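You operate a simulated robot arm through the tools that you are given. There is no shell and no other tool.

Carry out the task below with a simulated robot arm. There is one attempt and no reset: what you move stays moved.

TASK
Shut the blast bench down: switch off, cups back, tank vented.
Fine: main switch off first; the blue and the yellow cup go from their boxes to the cup mat; vent tap open till the tank read-out shows 0, then shut. Set down upright: blue grit cup, yellow grit cup.

Only the result counts: the job must be done as asked and must still hold three seconds after the hand-in. Knocking over, shifting, dropping, spilling or breaking anything else fails it.

THE ROBOT
A 7-joint arm with a two-finger parallel gripper, fixed in place. Base frame: the origin is at the foot of the arm, x ahead of it, y to its left, z up. Readings come in mm, rad, newtons and seconds.
With the tool pointing down near the work surface it reaches from about 420 to 900 mm from the base axis. Its first joint turns from -2.496 to 2.496 rad. Payload 3 kg.
The tool frame sits at the grasp point between the pads (the TCP): z along the fingers, y along the line on which they close. The tips reach 30 mm beyond it. Largest opening 94 mm; finger width 28, thickness 10; the body of the gripper, 50 by 96 mm, starts 55 mm behind the TCP.
Orientation is that of the tool frame in the base frame, as a unit quaternion [x, y, z, w]. With the fingers straight down and closing along the base's y, the tool's x points along the base's -x, its y along +y and its z along -z.

THE INTERFACE
- The arm moves only by the tool servo_tool. Its argument "increments" is a list of rows, each an object (a shift or turn left out is 0, a gripper value left out holds the last) with "claw": the opening, from 0 (shut) to 1 (fully open); "offset": the shift along the tool's x, y, z in mm, a list of three; "rot": the turn, a rotation vector about the tool's x, y, z in rad, a list of three. In form: [{"claw": claw, "offset": [dx, dy, dz], "rot": [rx, ry, rz]}, ...]. A call has 1 to 20 rows; each row shifts and turns the commanded pose from where the row before left it, along the tool's axes as they then stand. Each row takes 0.2 s and may step no farther than 50 mm and 0.15 rad from the row before; otherwise, or with a gripper value out of range, the whole call is refused. Where a pose cannot be reached the arm comes as near as it can. A force on the tool above 70 N (or 10 N above the force at the start of the call, whichever is more), or a blocked arm, ends the call early, and 0.2 s more pass. The fingers move at their own pace (about 72 mm/s each) and stop on an object; they squeeze with about 23 N. The grip force told is the motor's: it shows also when the fingers shut on nothing. Time passes only in rows, and 0.2 s behind the last, so rows that do not move let the fingers close. It gives the time, the measured TCP pose, the force on the tool (base axes), the opening and the grip force at its end, in the units of the frame above (readings bear some noise), with the torque about the TCP (base axes, N m) and any sound that the robot's microphone picked up, and new pictures: "pictures" is both (left out), scene, wrist or none.
- Cameras (640 x 400 px; columns grow to the right, rows downward): "scene" is fixed at [221.5, -650.4, 1249.3]; the picture's right is [0.72, -0.70, 0.00], its down [-0.24, -0.25, -0.94] and it looks along [0.66, 0.67, -0.34] (base axes); focal length 316 px, centre (320, 200). "wrist" rides on the gripper at [76, 14, -103] in the tool frame; the picture's right is [-0.18, 0.98, 0.00], its down [-0.75, -0.14, -0.64] and it looks along [-0.63, -0.12, 0.77] (tool axes); focal length 243 px, centre (320, 200). There is no depth. A picture from a camera that has moved, and an enlarged one, comes with that camera's place and axes in the base frame and with its lens.
- zoom(camera, box): a new picture of the part [left, top, right, bottom] of that camera's present view, enlarged. The clock stands still meanwhile.
- job_done(): hands the job in; it is judged then, once.

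Nothing tells you positions but the pictures and the camera data. Unless the task says otherwise, let go and move clear before handing in.

The tools are called after "Request:" by a JSON object that holds its "op" and its "data". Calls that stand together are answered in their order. servo_tool: Moves the arm, as the interface text tells. Its arguments: {"type":"object","properties":{"increments":{"type":"array"},"pictures":{"type":"string","enum":["both","scene","wrist","none"]}},"required":["increments"]} The other tools are called the same way: zoom (camera, box) takes an enlarged picture of a part of a camera's view; job_done () hands the job in.

At the start:

```text
time_s: 0.0
tool_pos: [605.5, 89.4, 968.1]
tcp_rot: [0.0, 1.0, 0.001, 0.0]
contact_force: [0.8, -0.1, 0.3]
ft_torque: [0.02, -0.02, -0.02]
width: 94.1
gripper_force: 0.1
```

scene: 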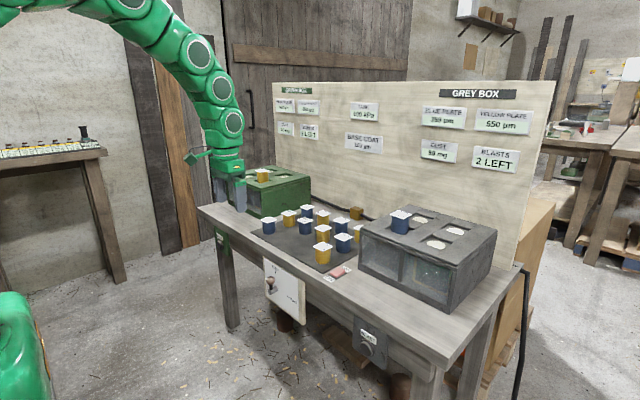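
wrist: 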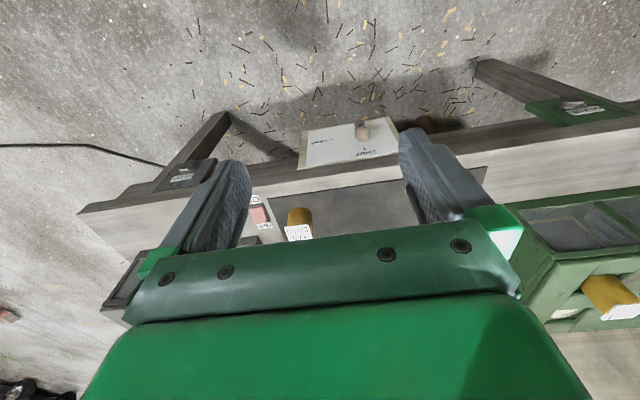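

I see a bench with a green box on the left, a grey box on the right, a cup mat between them, and switches on the bench's front. I'll zoom in on the details before moving.

Request:
{"op": "zoom", "data": {"camera": "scene", "box": [190, 150, 350, 250]}}

Request:
{"op": "zoom", "data": {"camera": "scene", "box": [340, 180, 500, 280]}}

Request:
{"op": "zoom", "data": {"camera": "scene", "box": [240, 240, 400, 340]}}

Request:
{"op": "zoom", "data": {"camera": "scene", "box": [260, 80, 400, 168]}}

Request:
{"op": "zoom", "data": {"camera": "scene", "box": [400, 80, 540, 168]}}

Request:
{"op": "zoom", "data": {"camera": "scene", "box": [240, 190, 370, 272]}}

Request:
{"op": "zoom", "data": {"camera": "scene", "box": [190, 210, 270, 260]}}

```text
4.00 times, centred on (270, 200) of scene
camera zoom: at [221.5, -650.4, 1249.3], right [0.72, -0.7, 0.0], down [-0.24, -0.25, -0.94], along [0.66, 0.67, -0.34], focal length 1266 px, centre (520, 200)
```

zoom: 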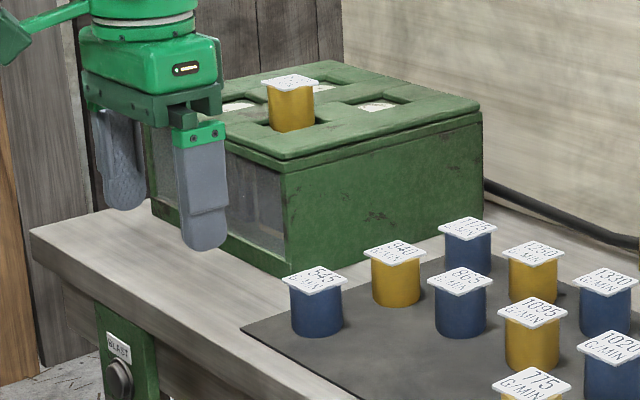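

```text
4.00 times, centred on (420, 230) of scene
camera zoom: at [221.5, -650.4, 1249.3], right [0.72, -0.7, 0.0], down [-0.24, -0.25, -0.94], along [0.66, 0.67, -0.34], focal length 1266 px, centre (-80, 80)
```

zoom: 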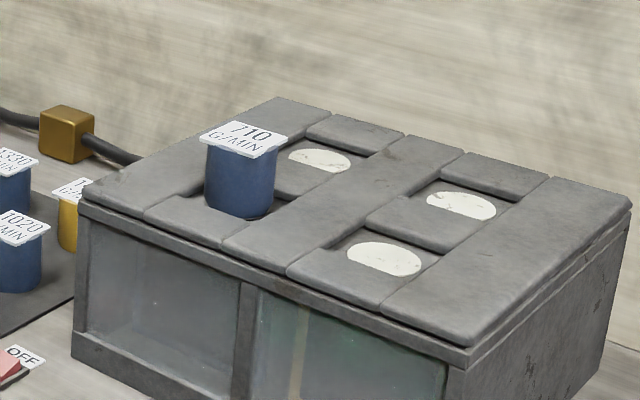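

```text
4.00 times, centred on (320, 290) of scene
camera zoom: at [221.5, -650.4, 1249.3], right [0.72, -0.7, 0.0], down [-0.24, -0.25, -0.94], along [0.66, 0.67, -0.34], focal length 1266 px, centre (320, -160)
```

zoom: 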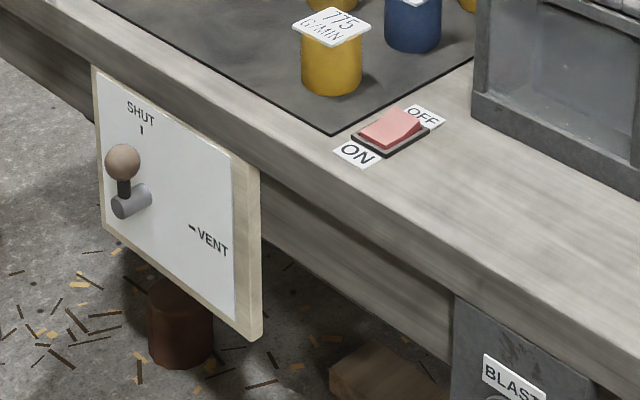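

```text
4.55 times, centred on (330, 124) of scene
camera zoom: at [221.5, -650.4, 1249.3], right [0.72, -0.7, 0.0], down [-0.24, -0.25, -0.94], along [0.66, 0.67, -0.34], focal length 1439 px, centre (274, 546)
```

zoom: 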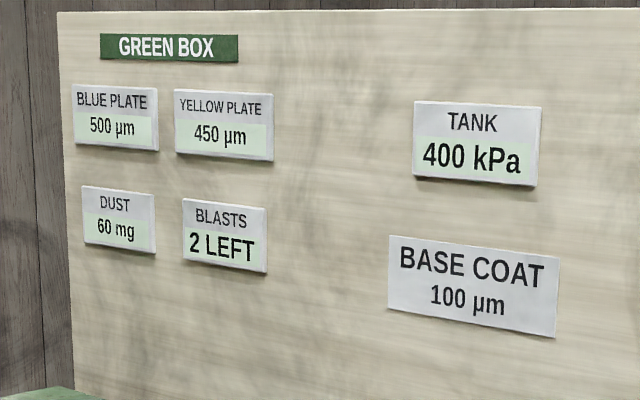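

```text
4.55 times, centred on (470, 124) of scene
camera zoom: at [221.5, -650.4, 1249.3], right [0.72, -0.7, 0.0], down [-0.24, -0.25, -0.94], along [0.66, 0.67, -0.34], focal length 1439 px, centre (-362, 546)
```

zoom: 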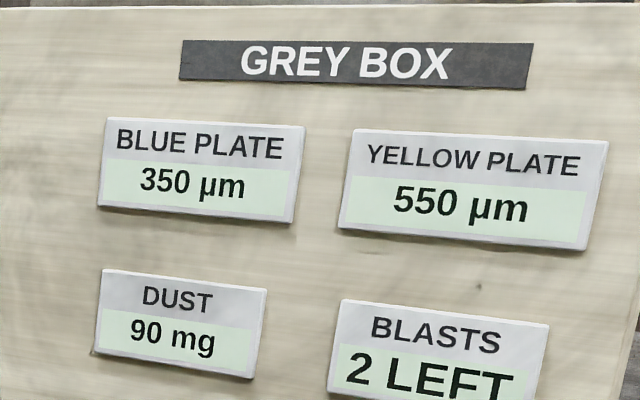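

```text
4.88 times, centred on (305, 231) of scene
camera zoom: at [221.5, -650.4, 1249.3], right [0.72, -0.7, 0.0], down [-0.24, -0.25, -0.94], along [0.66, 0.67, -0.34], focal length 1544 px, centre (393, 49)
```

zoom: 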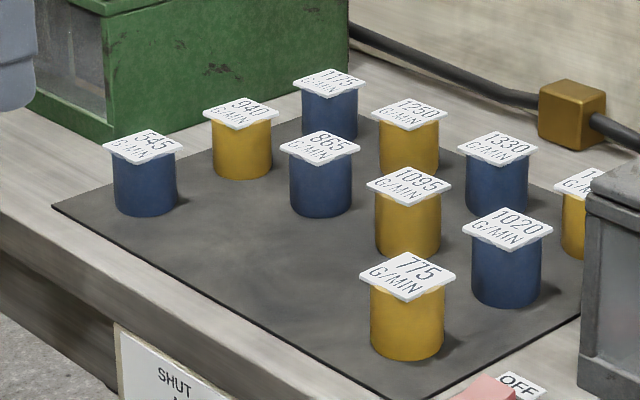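

```text
8.00 times, centred on (230, 235) of scene
camera zoom: at [221.5, -650.4, 1249.3], right [0.72, -0.7, 0.0], down [-0.24, -0.25, -0.94], along [0.66, 0.67, -0.34], focal length 2532 px, centre (1040, -80)
```

zoom: 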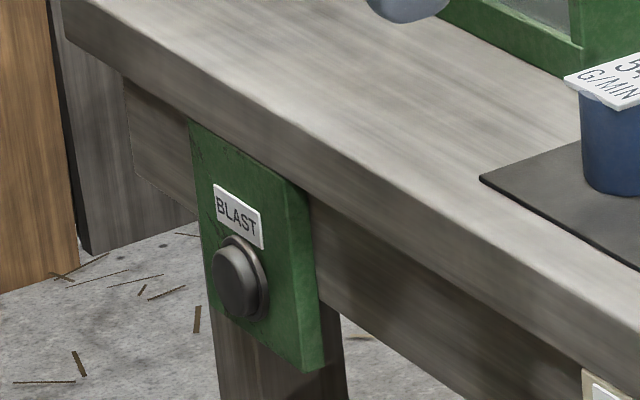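

The bench runs across in front of the arm: top at about z≈693 mm, front edge at x≈785 mm. The grey box is to the right and the green box to the left. The rocker is near (842,-82), with OFF on its far side, and the vent lever is on the front panel near y≈115, z≈590-625. First I'll move above the rocker at a safe height to look at it and check the reach.

Request:
{"op": "servo_tool", "data": {"increments": [{"claw": 1, "offset": [-29.3, -21.2, 2]}, {"offset": [-29.3, -21.2, 2]}, {"offset": [-29.3, -21.2, 2]}, {"offset": [-29.3, -21.2, 2]}, {"offset": [-29.3, -21.2, 2]}, {"offset": [-29.3, -21.2, 2]}, {"offset": [-29.3, -21.2, 2]}, {"offset": [-29.3, -21.2, 2]}, {"offset": [0, 0, 0]}], "pictures": "both"}}

```text
time_s: 2.0
tool_pos: [840.8, -78.4, 953.8]
tcp_rot: [0.0, 1.0, 0.001, 0.0]
contact_force: [-0.6, -0.9, -1.1]
ft_torque: [0.01, 0.0, 0.04]
width: 94.0
gripper_force: 0.0
camera wrist: at [764.5, -64.1, 1056.4], right [0.18, 0.98, 0.0], down [0.75, -0.14, 0.64], along [0.63, -0.12, -0.77], focal length 243 px, centre (320, 200)
```

scene: 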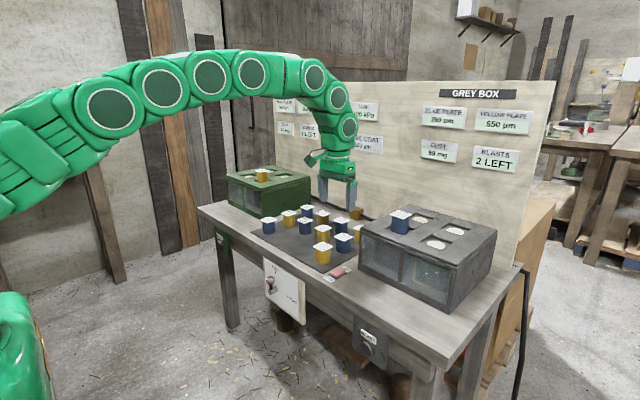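
wrist: 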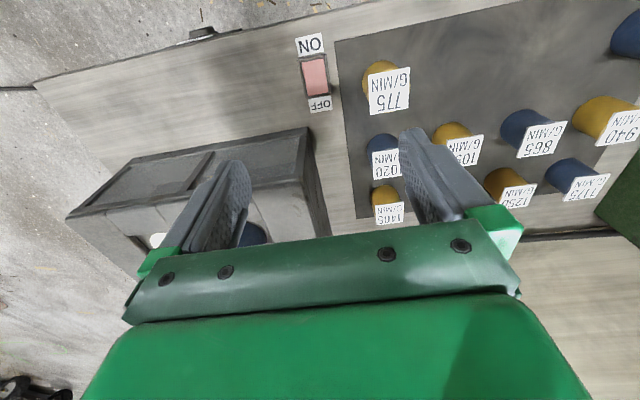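

The reach is fine here and the rocker is visible at about (845,-87). I'll zoom in to check its state and the cup labels.

Request:
{"op": "zoom", "data": {"camera": "wrist", "box": [280, 25, 360, 125]}}

Request:
{"op": "zoom", "data": {"camera": "scene", "box": [310, 250, 374, 290]}}

Request:
{"op": "zoom", "data": {"camera": "wrist", "box": [330, 40, 640, 235]}}

```text
4.00 times, centred on (320, 75) of wrist
camera zoom: at [764.5, -64.1, 1056.4], right [0.18, 0.98, 0.0], down [0.75, -0.14, 0.64], along [0.63, -0.12, -0.77], focal length 970 px, centre (320, 700)
```

zoom: 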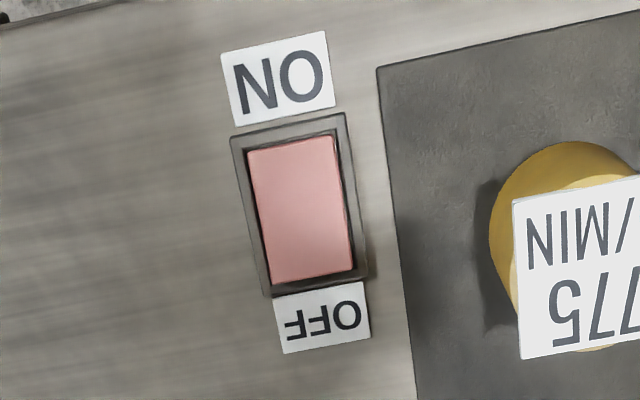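

```text
10.00 times, centred on (342, 270) of scene
camera zoom: at [221.5, -650.4, 1249.3], right [0.72, -0.7, 0.0], down [-0.24, -0.25, -0.94], along [0.66, 0.67, -0.34], focal length 3165 px, centre (100, -500)
```

zoom: 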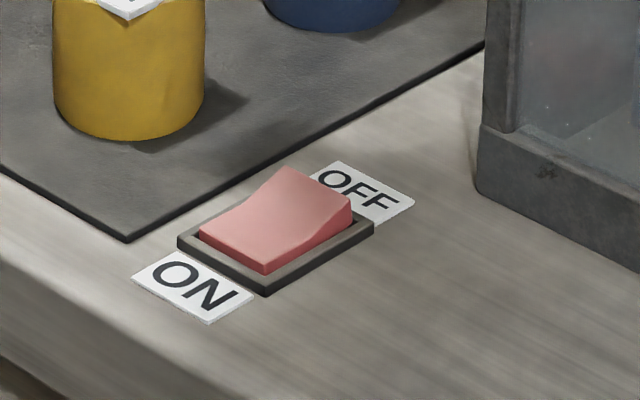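

```text
2.05 times, centred on (485, 138) of wrist
camera zoom: at [764.5, -64.1, 1056.4], right [0.18, 0.98, 0.0], down [0.75, -0.14, 0.64], along [0.63, -0.12, -0.77], focal length 498 px, centre (-18, 328)
```

zoom: 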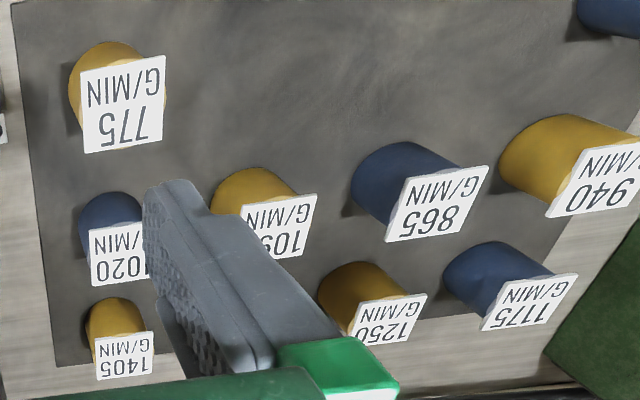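

The rocker is on: its OFF end is raised, at about (866,-87). I'll close the fingers, tilt the tool 30° forward so that one fingertip edge does the pressing, and come down above the OFF side.

Request:
{"op": "servo_tool", "data": {"increments": [{"claw": 0, "rot": [0, -0.131, 0]}, {"rot": [0, -0.131, 0]}, {"rot": [0, -0.131, 0]}, {"rot": [0, -0.131, 0]}, {"offset": [16.6, -1.7, 35.2]}, {"offset": [16.6, -1.7, 35.2]}, {"offset": [16.6, -1.7, 35.2]}, {"offset": [16.6, -1.7, 35.2]}, {"offset": [10, -1.7, 25]}, {"offset": [0, 0, 0]}]}}

```text
time_s: 4.2
tool_pos: [856.6, -87.8, 771.1]
tcp_rot: [-0.001, 0.966, 0.0, 0.259]
contact_force: [-0.5, -0.1, -0.2]
ft_torque: [-0.01, -0.01, -0.03]
width: 0.4
gripper_force: 23.4
camera wrist: at [738.1, -73.3, 821.3], right [0.16, 0.98, 0.09], down [0.33, -0.14, 0.93], along [0.93, -0.12, -0.35], focal length 243 px, centre (320, 200)
```

scene: 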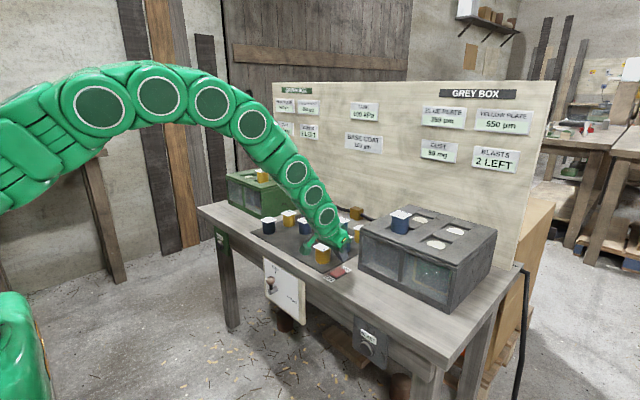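
wrist: 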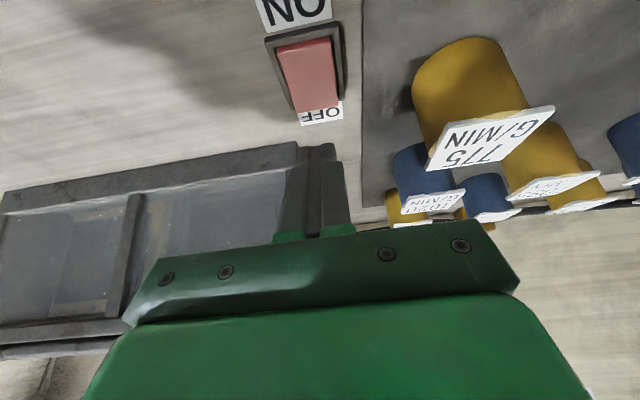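

The fingertip edge is about 30 mm above the rocker's OFF side. I'll press straight down in small steps.

Request:
{"op": "servo_tool", "data": {"increments": [{"offset": [5, 0, 8.66]}, {"offset": [5, 0, 8.66]}, {"offset": [1.25, 0, 2.17]}, {"offset": [1.25, 0, 2.17]}, {"offset": [1.25, 0, 2.17]}, {"offset": [1.25, 0, 2.17]}, {"offset": [1.25, 0, 2.17]}, {"offset": [1.25, 0, 2.17]}, {"offset": [0, 0, 0]}]}}

Request:
{"op": "zoom", "data": {"camera": "scene", "box": [310, 235, 390, 285]}}

```text
time_s: 6.2
tool_pos: [859.5, -87.8, 741.4]
tcp_rot: [0.001, 0.964, -0.002, 0.264]
contact_force: [-1.9, -0.4, 7.4]
ft_torque: [-0.04, 0.03, -0.04]
width: 0.0
gripper_force: 22.8
stopped in row 9: the force on the tool passed its limit at 72 N (the readings are from after the stop); the commanded pose is now the measured one
camera wrist: at [740.9, -73.6, 790.4], right [0.16, 0.98, 0.09], down [0.32, -0.14, 0.94], along [0.93, -0.12, -0.34], focal length 243 px, centre (320, 200)
```

scene: 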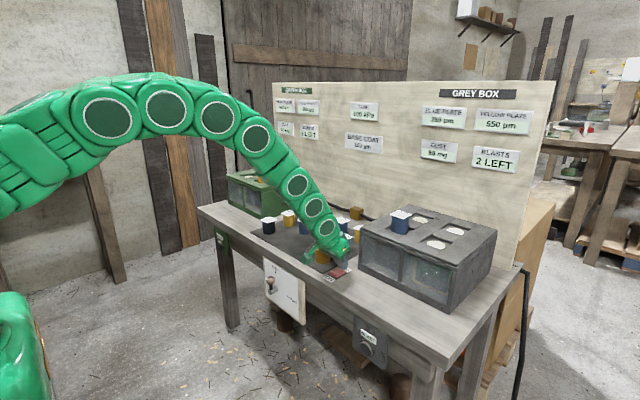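
wrist: 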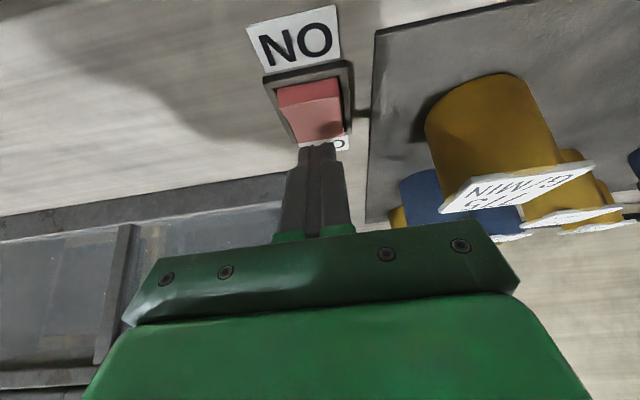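

```text
8.00 times, centred on (350, 260) of scene
camera zoom: at [221.5, -650.4, 1249.3], right [0.72, -0.7, 0.0], down [-0.24, -0.25, -0.94], along [0.66, 0.67, -0.34], focal length 2532 px, centre (80, -280)
```

zoom: 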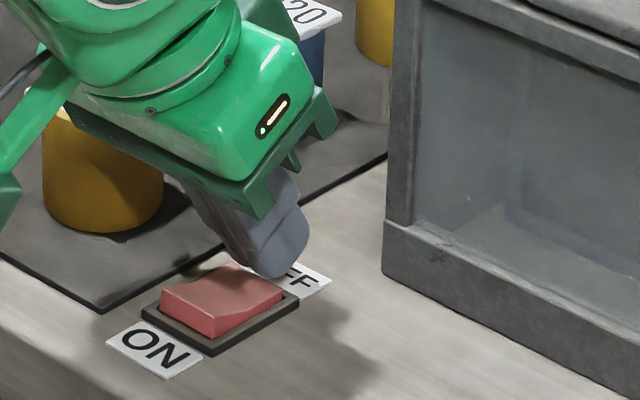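

The press took 72 N, and the rocker looks flipped. I'll lift off and check.

Request:
{"op": "servo_tool", "data": {"increments": [{"offset": [-15, 0, -26]}, {"offset": [-15, 0, -26]}, {"offset": [-15, 0, -26]}, {"offset": [0, 0, 0]}]}}

Request:
{"op": "zoom", "data": {"camera": "scene", "box": [310, 250, 374, 290]}}

Request:
{"op": "zoom", "data": {"camera": "scene", "box": [260, 80, 400, 168]}}

```text
time_s: 7.2
tool_pos: [858.3, -88.1, 830.9]
tcp_rot: [0.001, 0.965, 0.0, 0.263]
contact_force: [0.9, 0.3, -0.1]
ft_torque: [0.03, 0.01, 0.0]
width: 0.0
gripper_force: 23.1
camera wrist: at [740.0, -73.8, 880.9], right [0.16, 0.98, 0.09], down [0.32, -0.14, 0.94], along [0.93, -0.12, -0.34], focal length 243 px, centre (320, 200)
```

scene: 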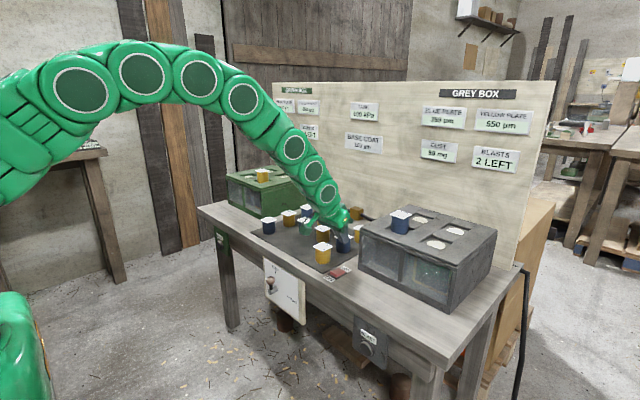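
wrist: 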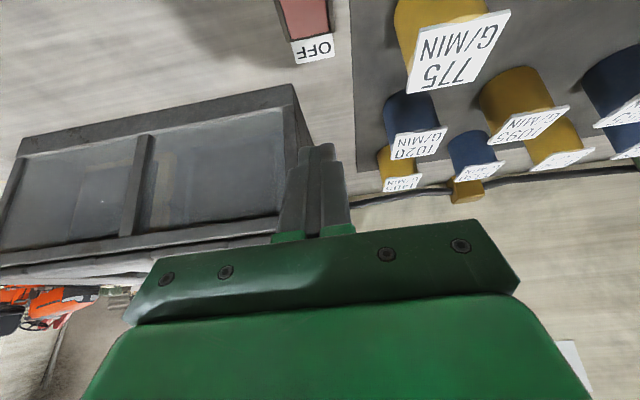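

```text
10.00 times, centred on (342, 270) of scene
camera zoom: at [221.5, -650.4, 1249.3], right [0.72, -0.7, 0.0], down [-0.24, -0.25, -0.94], along [0.66, 0.67, -0.34], focal length 3165 px, centre (100, -500)
```

zoom: 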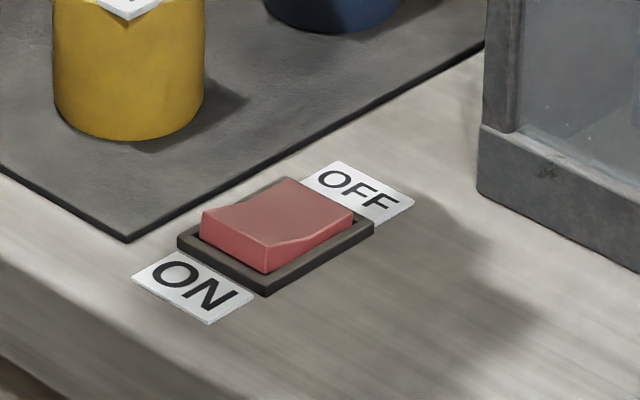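

```text
4.55 times, centred on (330, 124) of scene
camera zoom: at [221.5, -650.4, 1249.3], right [0.72, -0.7, 0.0], down [-0.24, -0.25, -0.94], along [0.66, 0.67, -0.34], focal length 1439 px, centre (274, 546)
```

zoom: 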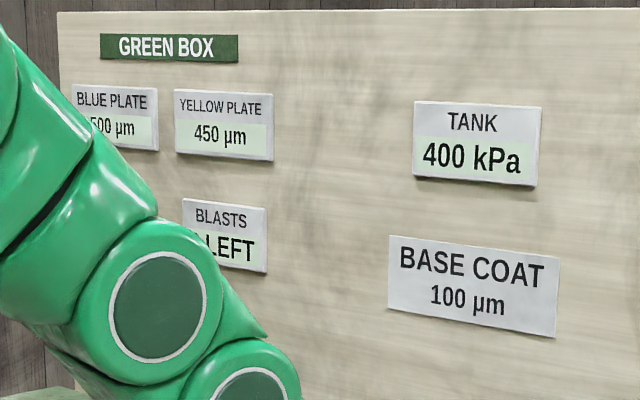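

The main switch is off now. Next I'll rise, bring the tool back to vertical, and look down on the blue cup in the grey box to locate it precisely.

Request:
{"op": "servo_tool", "data": {"increments": [{"claw": 1, "offset": [-25, 0, -43.3]}, {"offset": [-20, 0, -38]}, {"rot": [0, 0.133, 0]}, {"rot": [0, 0.133, 0]}, {"rot": [0, 0.133, 0]}, {"rot": [0, 0.133, 0]}, {"offset": [-26.3, -23.4, -6.8]}, {"offset": [-26.3, -23.4, -6.8]}, {"offset": [-26.3, -23.4, -6.8]}, {"offset": [-26.3, -23.4, -6.8]}, {"offset": [-26.3, -23.4, -6.8]}, {"offset": [0, 0, 0]}]}}

Request:
{"op": "zoom", "data": {"camera": "scene", "box": [340, 180, 500, 280]}}

```text
time_s: 9.8
tool_pos: [898.3, -127.3, 935.2]
tcp_rot: [0.0, 1.0, 0.0, 0.0]
contact_force: [-0.3, -0.6, -0.3]
ft_torque: [-0.02, 0.0, -0.06]
width: 93.8
gripper_force: 0.0
out of reach, approached as far as the arm can: row 8, 9, 10, 11
camera wrist: at [822.2, -111.9, 1037.6], right [0.19, 0.98, 0.0], down [0.75, -0.14, 0.64], along [0.63, -0.12, -0.77], focal length 243 px, centre (320, 200)
```

scene: 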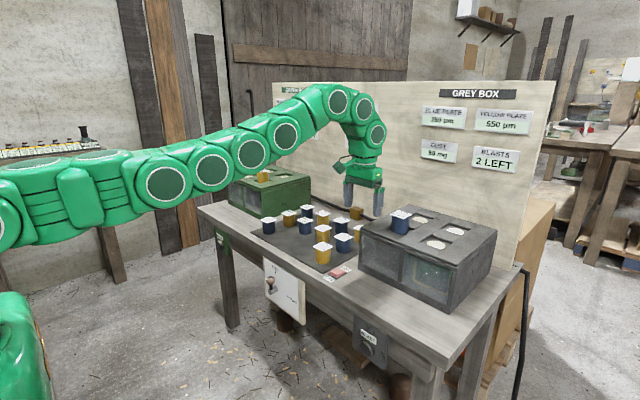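
wrist: 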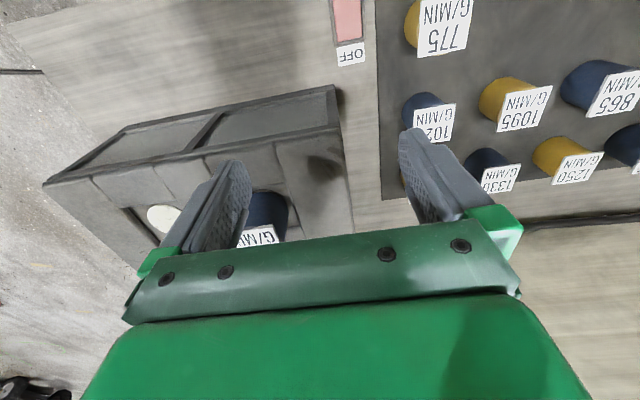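

```text
4.00 times, centred on (420, 230) of scene
camera zoom: at [221.5, -650.4, 1249.3], right [0.72, -0.7, 0.0], down [-0.24, -0.25, -0.94], along [0.66, 0.67, -0.34], focal length 1266 px, centre (-80, 80)
```

zoom: 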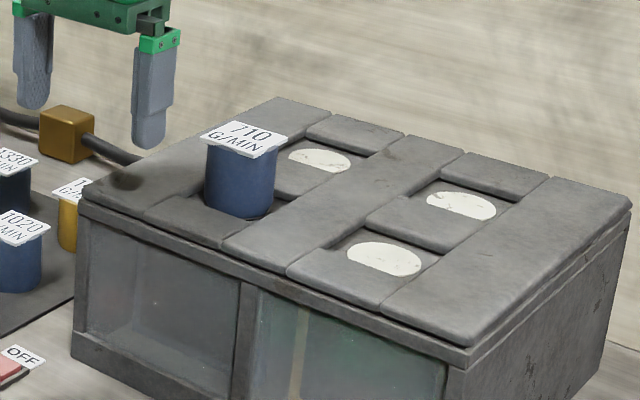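

Pointing straight down, the arm tops out at a radius of about 907 mm, and the blue cup sits near (997,-204), so the tool has to tilt forward. I'll tilt it to 60° at this height and see how much reach that gains.

Request:
{"op": "servo_tool", "data": {"increments": [{"rot": [0, -0.131, 0]}, {"rot": [0, -0.131, 0]}, {"rot": [0, -0.131, 0]}, {"rot": [0, -0.131, 0]}, {"rot": [0, -0.131, 0]}, {"rot": [0, -0.131, 0]}, {"rot": [0, -0.131, 0]}, {"rot": [0, -0.131, 0]}, {"offset": [0, 0, 0]}]}}

```text
time_s: 11.8
tool_pos: [896.7, -127.5, 934.3]
tcp_rot: [0.0, 0.866, 0.0, 0.501]
contact_force: [-0.2, 0.1, -0.2]
ft_torque: [-0.02, 0.02, 0.0]
width: 94.0
gripper_force: 0.1
camera wrist: at [770.5, -113.6, 919.2], right [0.09, 0.98, 0.16], down [-0.18, -0.14, 0.97], along [0.98, -0.12, 0.17], focal length 243 px, centre (320, 200)
```

scene: 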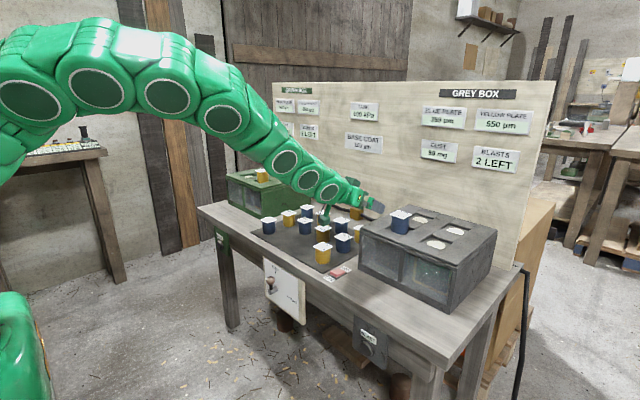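
wrist: 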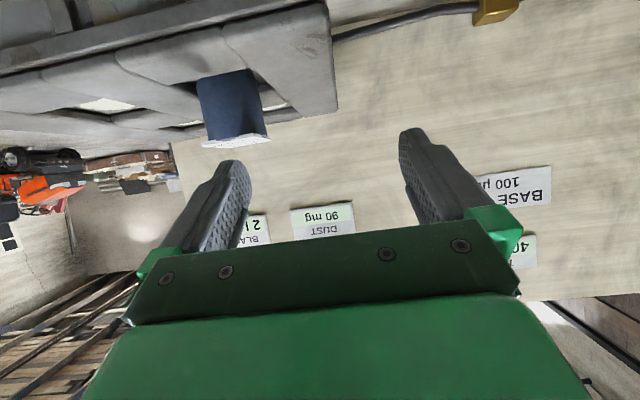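

The commanded pose is held at what the arm can reach, and at 60° tilt there is slack to go farther. Triangulating puts the blue cup's plate centre at about (983,-204,892). I'll zoom in to measure the cup and how it sits in the lid.

Request:
{"op": "zoom", "data": {"camera": "wrist", "box": [150, 40, 310, 160]}}

Request:
{"op": "zoom", "data": {"camera": "scene", "box": [380, 195, 444, 245]}}

Request:
{"op": "zoom", "data": {"camera": "scene", "box": [230, 155, 310, 205]}}

```text
3.33 times, centred on (230, 100) of wrist
camera zoom: at [770.5, -113.6, 919.2], right [0.09, 0.98, 0.16], down [-0.18, -0.14, 0.97], along [0.98, -0.12, 0.17], focal length 809 px, centre (620, 533)
```

zoom: 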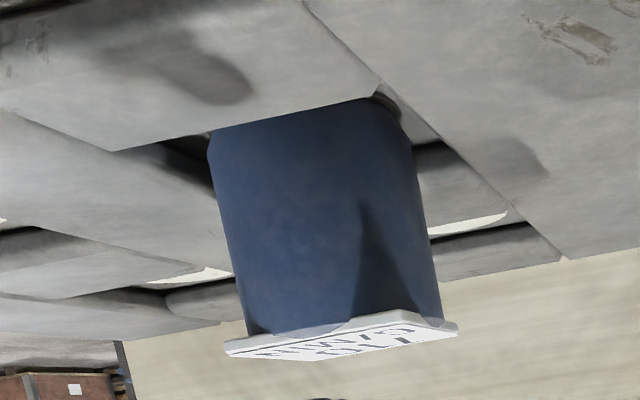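

```text
8.00 times, centred on (412, 220) of scene
camera zoom: at [221.5, -650.4, 1249.3], right [0.72, -0.7, 0.0], down [-0.24, -0.25, -0.94], along [0.66, 0.67, -0.34], focal length 2532 px, centre (-416, 40)
```

zoom: 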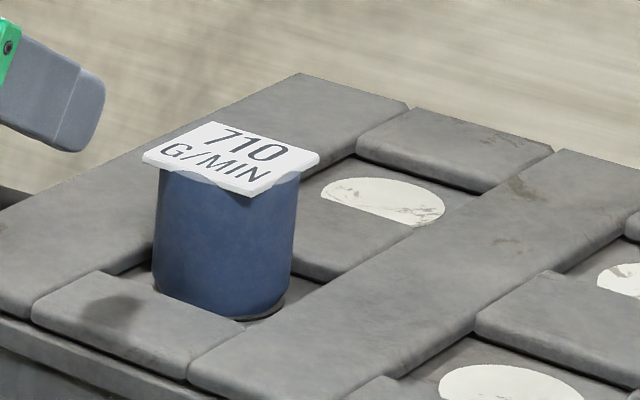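

```text
8.00 times, centred on (270, 180) of scene
camera zoom: at [221.5, -650.4, 1249.3], right [0.72, -0.7, 0.0], down [-0.24, -0.25, -0.94], along [0.66, 0.67, -0.34], focal length 2532 px, centre (720, 360)
```

zoom: 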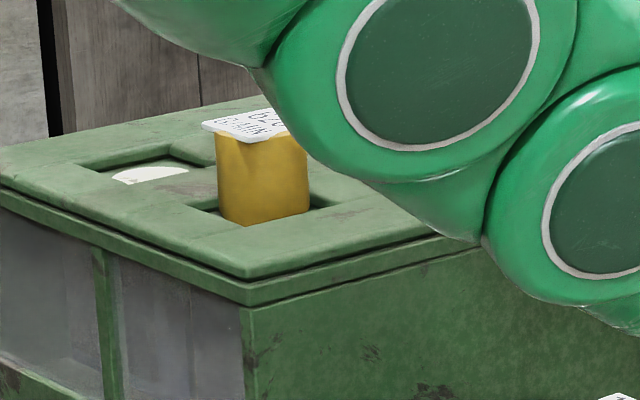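

The cup body is about 52 mm across and stands about 45 mm proud of the lid, whose top is near z≈847. I'll line up behind it at 60° tilt with the jaws open, advance partway, and check alignment.

Request:
{"op": "servo_tool", "data": {"increments": [{"claw": 1, "offset": [4, -25.5, 4.3]}, {"offset": [2, -25.5, 4.3]}, {"offset": [2, -25.5, 4.3]}, {"offset": [0, 0, 16]}, {"offset": [0, 0, 16]}, {"offset": [0, 0, 0]}]}}

Request:
{"op": "zoom", "data": {"camera": "scene", "box": [360, 180, 440, 245]}}

```text
time_s: 13.2
tool_pos: [932.1, -204.9, 902.3]
tcp_rot: [0.0, 0.866, 0.0, 0.501]
contact_force: [-0.3, 0.3, -0.8]
ft_torque: [0.01, -0.03, -0.02]
width: 93.9
gripper_force: 0.1
camera wrist: at [804.8, -191.1, 888.7], right [0.09, 0.98, 0.16], down [-0.18, -0.14, 0.97], along [0.98, -0.12, 0.16], focal length 243 px, centre (320, 200)
```

scene: 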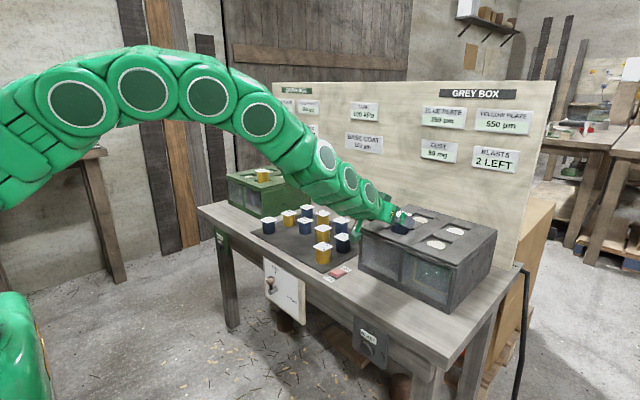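
wrist: 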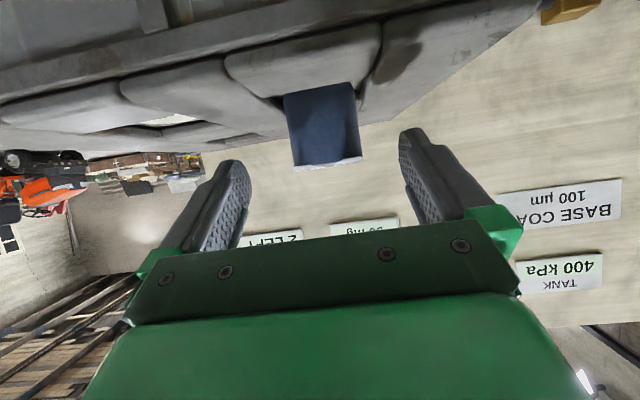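

```text
6.15 times, centred on (400, 212) of scene
camera zoom: at [221.5, -650.4, 1249.3], right [0.72, -0.7, 0.0], down [-0.24, -0.25, -0.94], along [0.66, 0.67, -0.34], focal length 1948 px, centre (-172, 123)
```

zoom: 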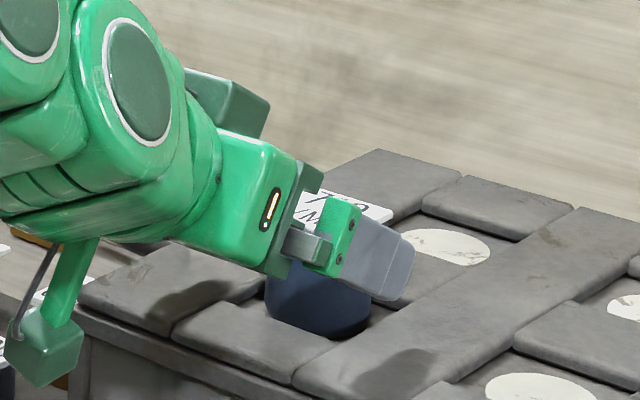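

The cup is centred between the fingers, at y≈-203.5. I'll advance the last 45 mm and check before closing.

Request:
{"op": "servo_tool", "data": {"increments": [{"offset": [0, 0.5, 15]}, {"offset": [0, 0.5, 15]}, {"offset": [0, 0.4, 15]}, {"offset": [0, 0, 0]}]}}

Request:
{"op": "zoom", "data": {"camera": "scene", "box": [370, 190, 434, 240]}}

```text
time_s: 14.2
tool_pos: [970.0, -203.7, 881.4]
tcp_rot: [0.001, 0.866, 0.0, 0.5]
contact_force: [-0.2, -0.2, 0.0]
ft_torque: [0.03, 0.01, -0.02]
width: 93.9
gripper_force: 0.0
camera wrist: at [843.5, -188.9, 866.2], right [0.09, 0.98, 0.16], down [-0.18, -0.14, 0.97], along [0.98, -0.12, 0.16], focal length 243 px, centre (320, 200)
```

scene: 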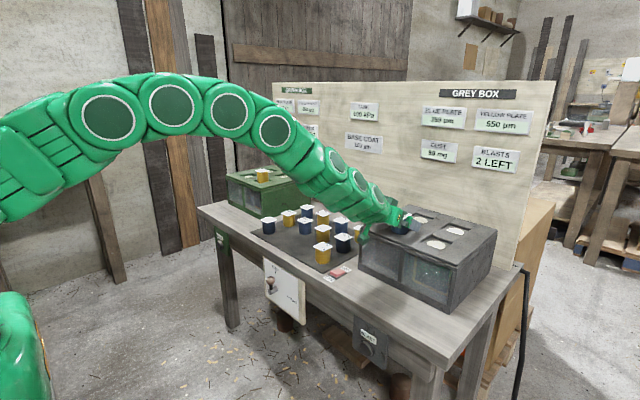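
wrist: 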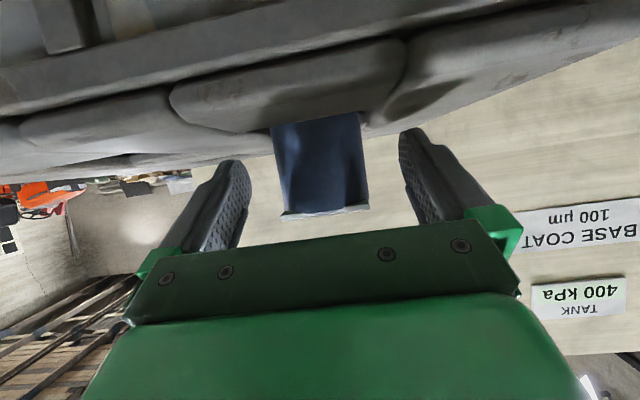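

```text
8.00 times, centred on (402, 215) of scene
camera zoom: at [221.5, -650.4, 1249.3], right [0.72, -0.7, 0.0], down [-0.24, -0.25, -0.94], along [0.66, 0.67, -0.34], focal length 2532 px, centre (-336, 80)
```

zoom: 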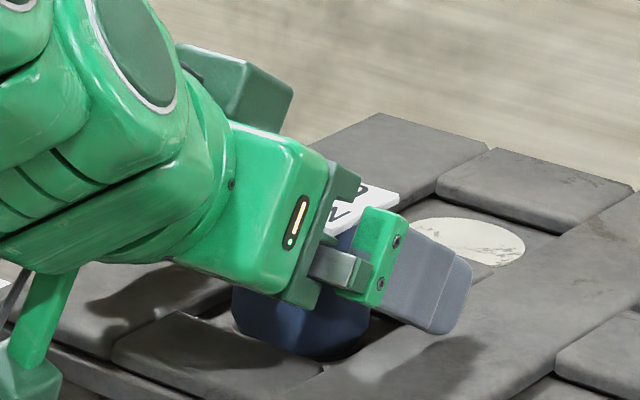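

Everything is clear around the cup, so I'll close the jaws on it.

Request:
{"op": "servo_tool", "data": {"increments": [{"claw": 0}, {"claw": 0}, {"claw": 0}, {"claw": 0}]}}

Request:
{"op": "zoom", "data": {"camera": "scene", "box": [370, 190, 434, 240]}}

```text
time_s: 15.2
tool_pos: [970.3, -201.9, 882.2]
tcp_rot: [0.0, 0.866, 0.0, 0.501]
contact_force: [-1.0, 0.9, 1.7]
ft_torque: [-0.03, -0.03, 0.01]
width: 50.9
gripper_force: 23.0
camera wrist: at [843.5, -188.7, 866.4], right [0.09, 0.98, 0.16], down [-0.18, -0.14, 0.97], along [0.98, -0.12, 0.16], focal length 243 px, centre (320, 200)
```

scene: 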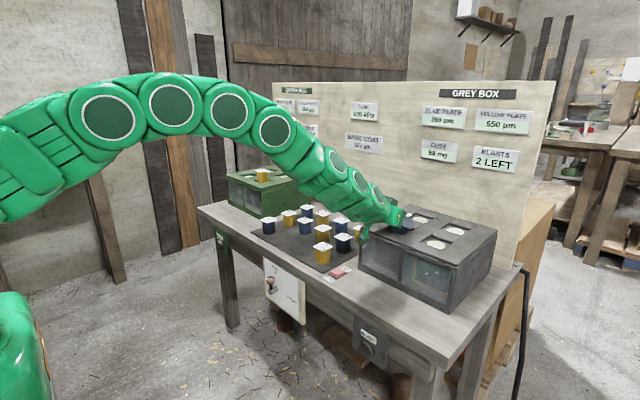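
wrist: 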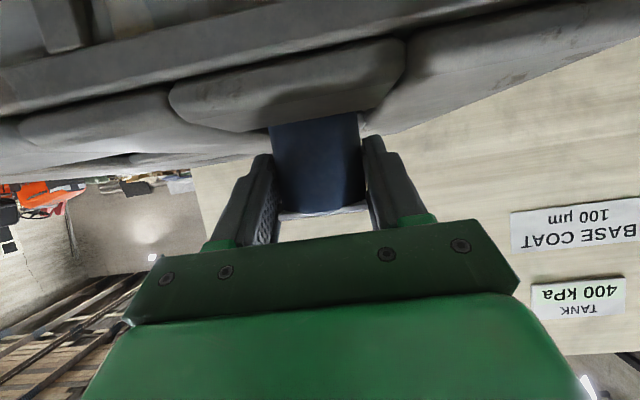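

```text
8.00 times, centred on (402, 215) of scene
camera zoom: at [221.5, -650.4, 1249.3], right [0.72, -0.7, 0.0], down [-0.24, -0.25, -0.94], along [0.66, 0.67, -0.34], focal length 2532 px, centre (-336, 80)
```

zoom: 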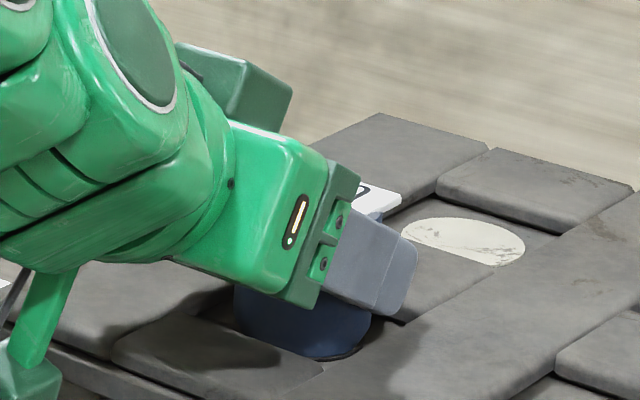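

The cup is gripped at 50.9 mm width. Now I'll lift it straight up.

Request:
{"op": "servo_tool", "data": {"increments": [{"offset": [-4.33, 0, -2.5]}, {"offset": [-4.33, 0, -2.5]}, {"offset": [-13, 0, -7.5]}, {"offset": [-17.3, 0, -10]}, {"offset": [-17.3, 0, -10]}, {"offset": [0, 0, 0]}]}}

Request:
{"op": "zoom", "data": {"camera": "scene", "box": [350, 160, 446, 240]}}

```text
time_s: 16.6
tool_pos: [971.9, -203.3, 947.6]
tcp_rot: [0.0, 0.865, -0.001, 0.501]
contact_force: [0.7, 0.4, -1.5]
ft_torque: [-0.01, 0.02, 0.0]
width: 50.6
gripper_force: 23.0
camera wrist: at [844.6, -188.8, 932.2], right [0.09, 0.98, 0.16], down [-0.18, -0.14, 0.97], along [0.98, -0.12, 0.16], focal length 243 px, centre (320, 200)
```

scene: 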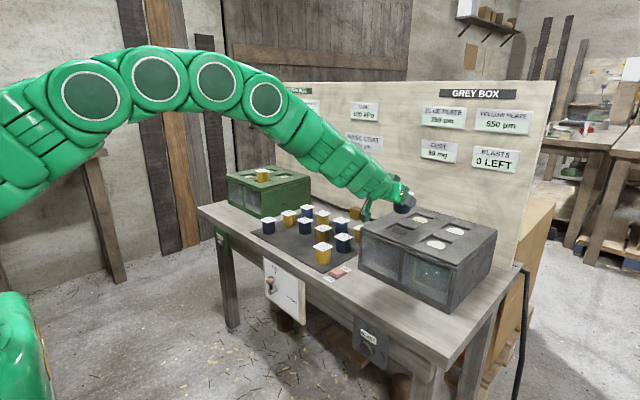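
wrist: 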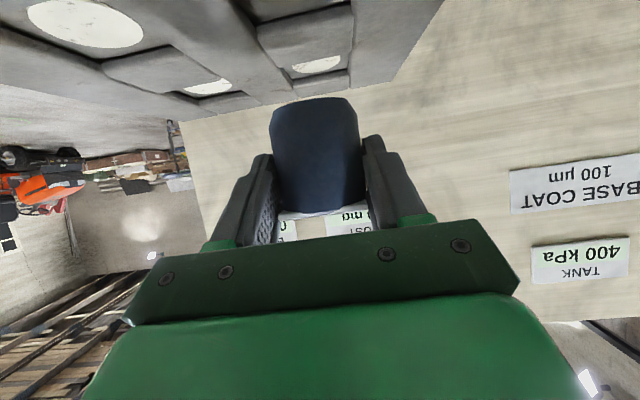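

```text
5.00 times, centred on (398, 200) of scene
camera zoom: at [221.5, -650.4, 1249.3], right [0.72, -0.7, 0.0], down [-0.24, -0.25, -0.94], along [0.66, 0.67, -0.34], focal length 1583 px, centre (-70, 200)
```

zoom: 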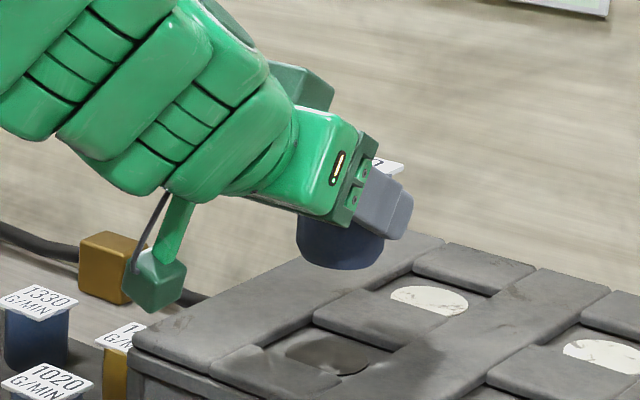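

The blue cup is lifted clear. Cross-checking the views puts the mat top at z≈702, with free grid spots near (865,105) and (865,205). I'll carry the cup over to the first one at a gentle speed.

Request:
{"op": "servo_tool", "data": {"increments": [{"offset": [2.6, 12.9, -4.5]}, {"offset": [5.2, 25.7, -9.0]}, {"offset": [5.2, 25.7, -9.0]}, {"offset": [5.2, 25.7, -9.0]}, {"offset": [5.2, 25.7, -9.0]}, {"offset": [5.2, 25.7, -9.0]}, {"offset": [5.2, 25.7, -9.0]}, {"offset": [5.2, 25.7, -9.0]}, {"offset": [5.2, 25.7, -9.0]}, {"offset": [5.2, 25.7, -9.0]}, {"offset": [5.2, 25.7, -9.0]}, {"offset": [5.2, 25.7, -9.0]}, {"offset": [2.6, 12.9, -4.5]}, {"offset": [0, 0, 0]}]}}

```text
time_s: 19.6
tool_pos: [849.5, 105.6, 947.8]
tcp_rot: [0.0, 0.866, 0.0, 0.5]
contact_force: [-0.2, 0.3, -1.8]
ft_torque: [-0.04, -0.01, 0.02]
width: 50.6
gripper_force: 22.9
camera wrist: at [721.3, 120.4, 932.2], right [0.09, 0.98, 0.16], down [-0.18, -0.14, 0.97], along [0.98, -0.12, 0.16], focal length 243 px, centre (320, 200)
```

scene: 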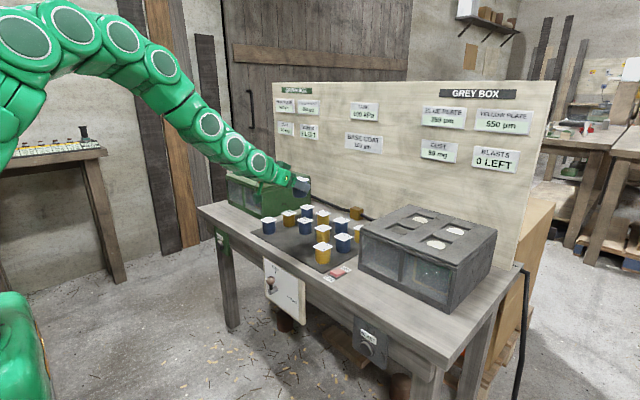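
wrist: 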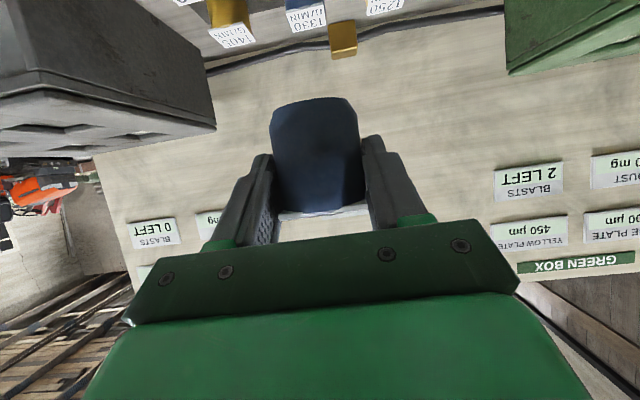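

It's over the free spot. I'll descend to about 55 mm above touch and check the alignment against its neighbours.

Request:
{"op": "servo_tool", "data": {"increments": [{"offset": [13, 0, 7.5]}, {"offset": [26, 0, 15]}, {"offset": [26, 0, 15]}, {"offset": [26, 0, 15]}, {"offset": [26, 0, 15]}, {"offset": [13, 0, 7.5]}, {"offset": [0, 0, 0]}]}}

Request:
{"op": "zoom", "data": {"camera": "scene", "box": [240, 180, 368, 280]}}

```text
time_s: 21.2
tool_pos: [847.5, 106.5, 797.3]
tcp_rot: [0.0, 0.866, 0.0, 0.501]
contact_force: [-0.2, 0.6, -1.9]
ft_torque: [-0.05, 0.05, 0.0]
width: 50.6
gripper_force: 22.8
camera wrist: at [719.5, 120.7, 781.7], right [0.09, 0.98, 0.16], down [-0.18, -0.14, 0.97], along [0.98, -0.12, 0.16], focal length 243 px, centre (320, 200)
```

scene: 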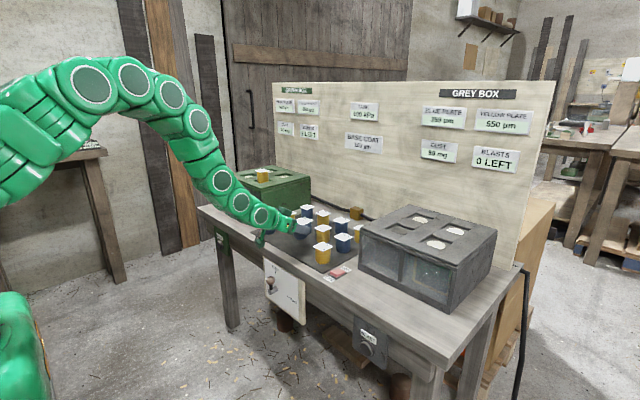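
wrist: 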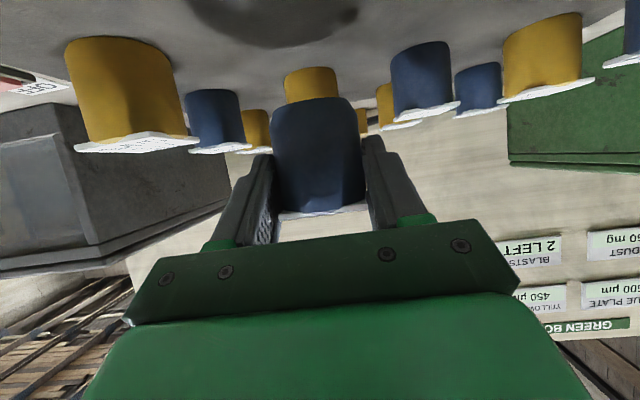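

```text
4.00 times, centred on (304, 230) of scene
camera zoom: at [221.5, -650.4, 1249.3], right [0.72, -0.7, 0.0], down [-0.24, -0.25, -0.94], along [0.66, 0.67, -0.34], focal length 1266 px, centre (384, 80)
```

zoom: 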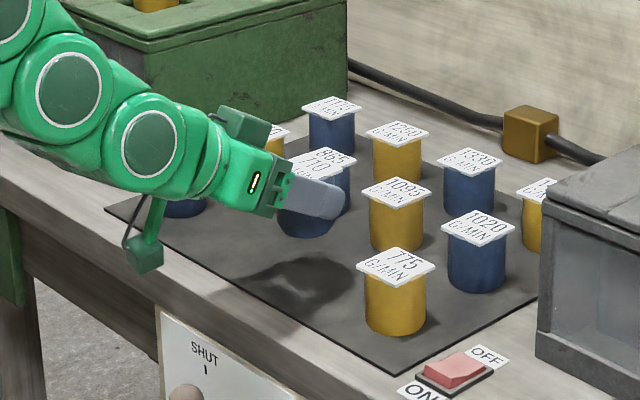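

Clear all round. I'll lower it another 45 mm and then creep down.

Request:
{"op": "servo_tool", "data": {"increments": [{"offset": [13, 0, 7.5]}, {"offset": [13, 0, 7.5]}, {"offset": [13, 0, 7.5]}, {"offset": [0, 0, 0]}]}}

Request:
{"op": "zoom", "data": {"camera": "scene", "box": [260, 200, 340, 262]}}

```text
time_s: 22.2
tool_pos: [846.5, 105.5, 751.3]
tcp_rot: [0.0, 0.866, -0.001, 0.5]
contact_force: [-0.1, 0.5, -2.8]
ft_torque: [0.02, 0.01, -0.01]
width: 50.5
gripper_force: 23.3
camera wrist: at [719.6, 120.7, 736.3], right [0.09, 0.98, 0.16], down [-0.18, -0.14, 0.97], along [0.98, -0.12, 0.16], focal length 243 px, centre (320, 200)
```

scene: 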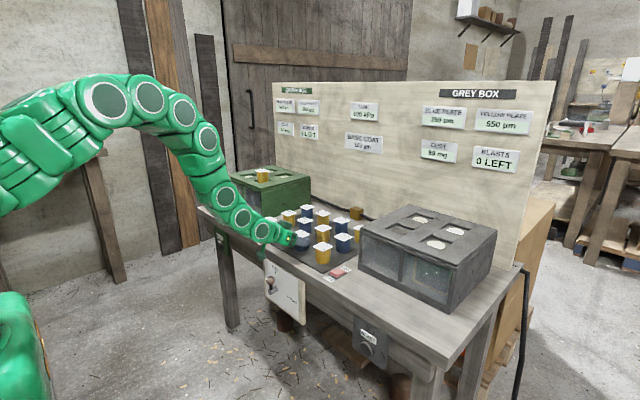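
wrist: 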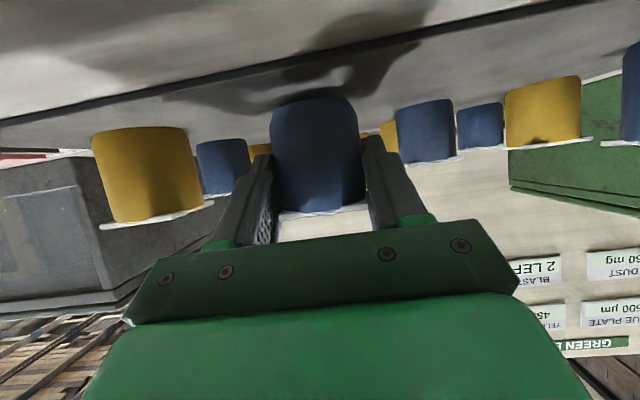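

```text
6.45 times, centred on (300, 231) of scene
camera zoom: at [221.5, -650.4, 1249.3], right [0.72, -0.7, 0.0], down [-0.24, -0.25, -0.94], along [0.66, 0.67, -0.34], focal length 2042 px, centre (449, 0)
```

zoom: 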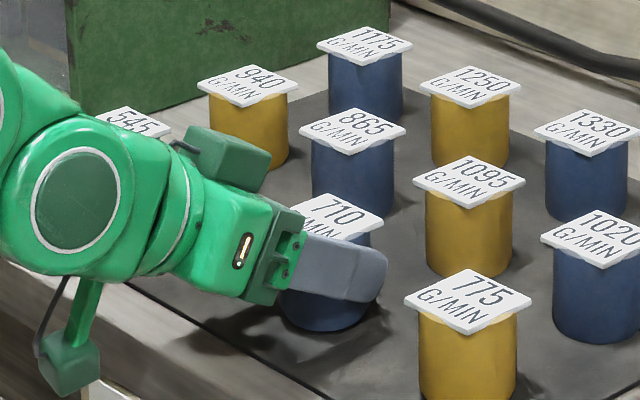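

About 7–9 mm remain by estimate, so I'll creep down while watching the force.

Request:
{"op": "servo_tool", "data": {"increments": [{"offset": [1.73, 0, 1.0]}, {"offset": [1.73, 0, 1.0]}, {"offset": [1.73, 0, 1.0]}, {"offset": [0, 0, 0]}], "pictures": "wrist"}}

Request:
{"op": "zoom", "data": {"camera": "scene", "box": [275, 215, 323, 251]}}

```text
time_s: 23.2
tool_pos: [847.9, 104.5, 744.8]
tcp_rot: [0.0, 0.866, 0.0, 0.5]
contact_force: [-0.6, 0.3, -1.4]
ft_torque: [0.01, 0.02, -0.02]
width: 50.7
gripper_force: 23.1
camera wrist: at [720.0, 120.5, 730.7], right [0.09, 0.98, 0.16], down [-0.18, -0.14, 0.97], along [0.98, -0.12, 0.16], focal length 243 px, centre (320, 200)
```

wrist: 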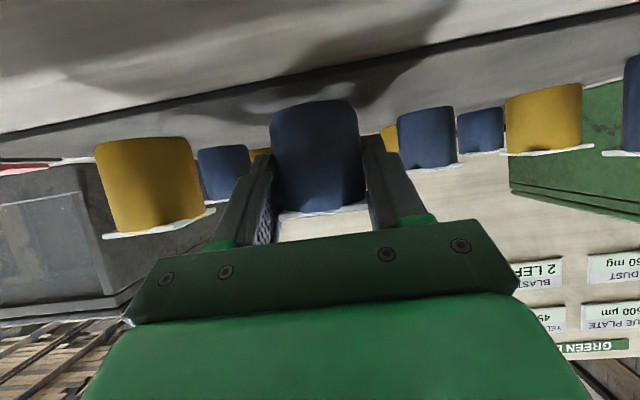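

```text
11.11 times, centred on (299, 233) of scene
camera zoom: at [221.5, -650.4, 1249.3], right [0.72, -0.7, 0.0], down [-0.24, -0.25, -0.94], along [0.66, 0.67, -0.34], focal length 3517 px, centre (553, -167)
```

zoom: 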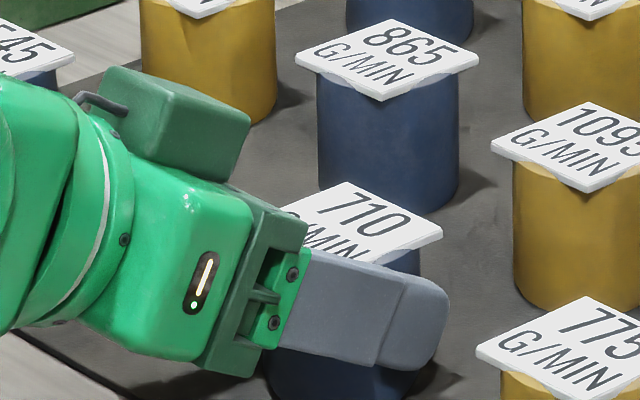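

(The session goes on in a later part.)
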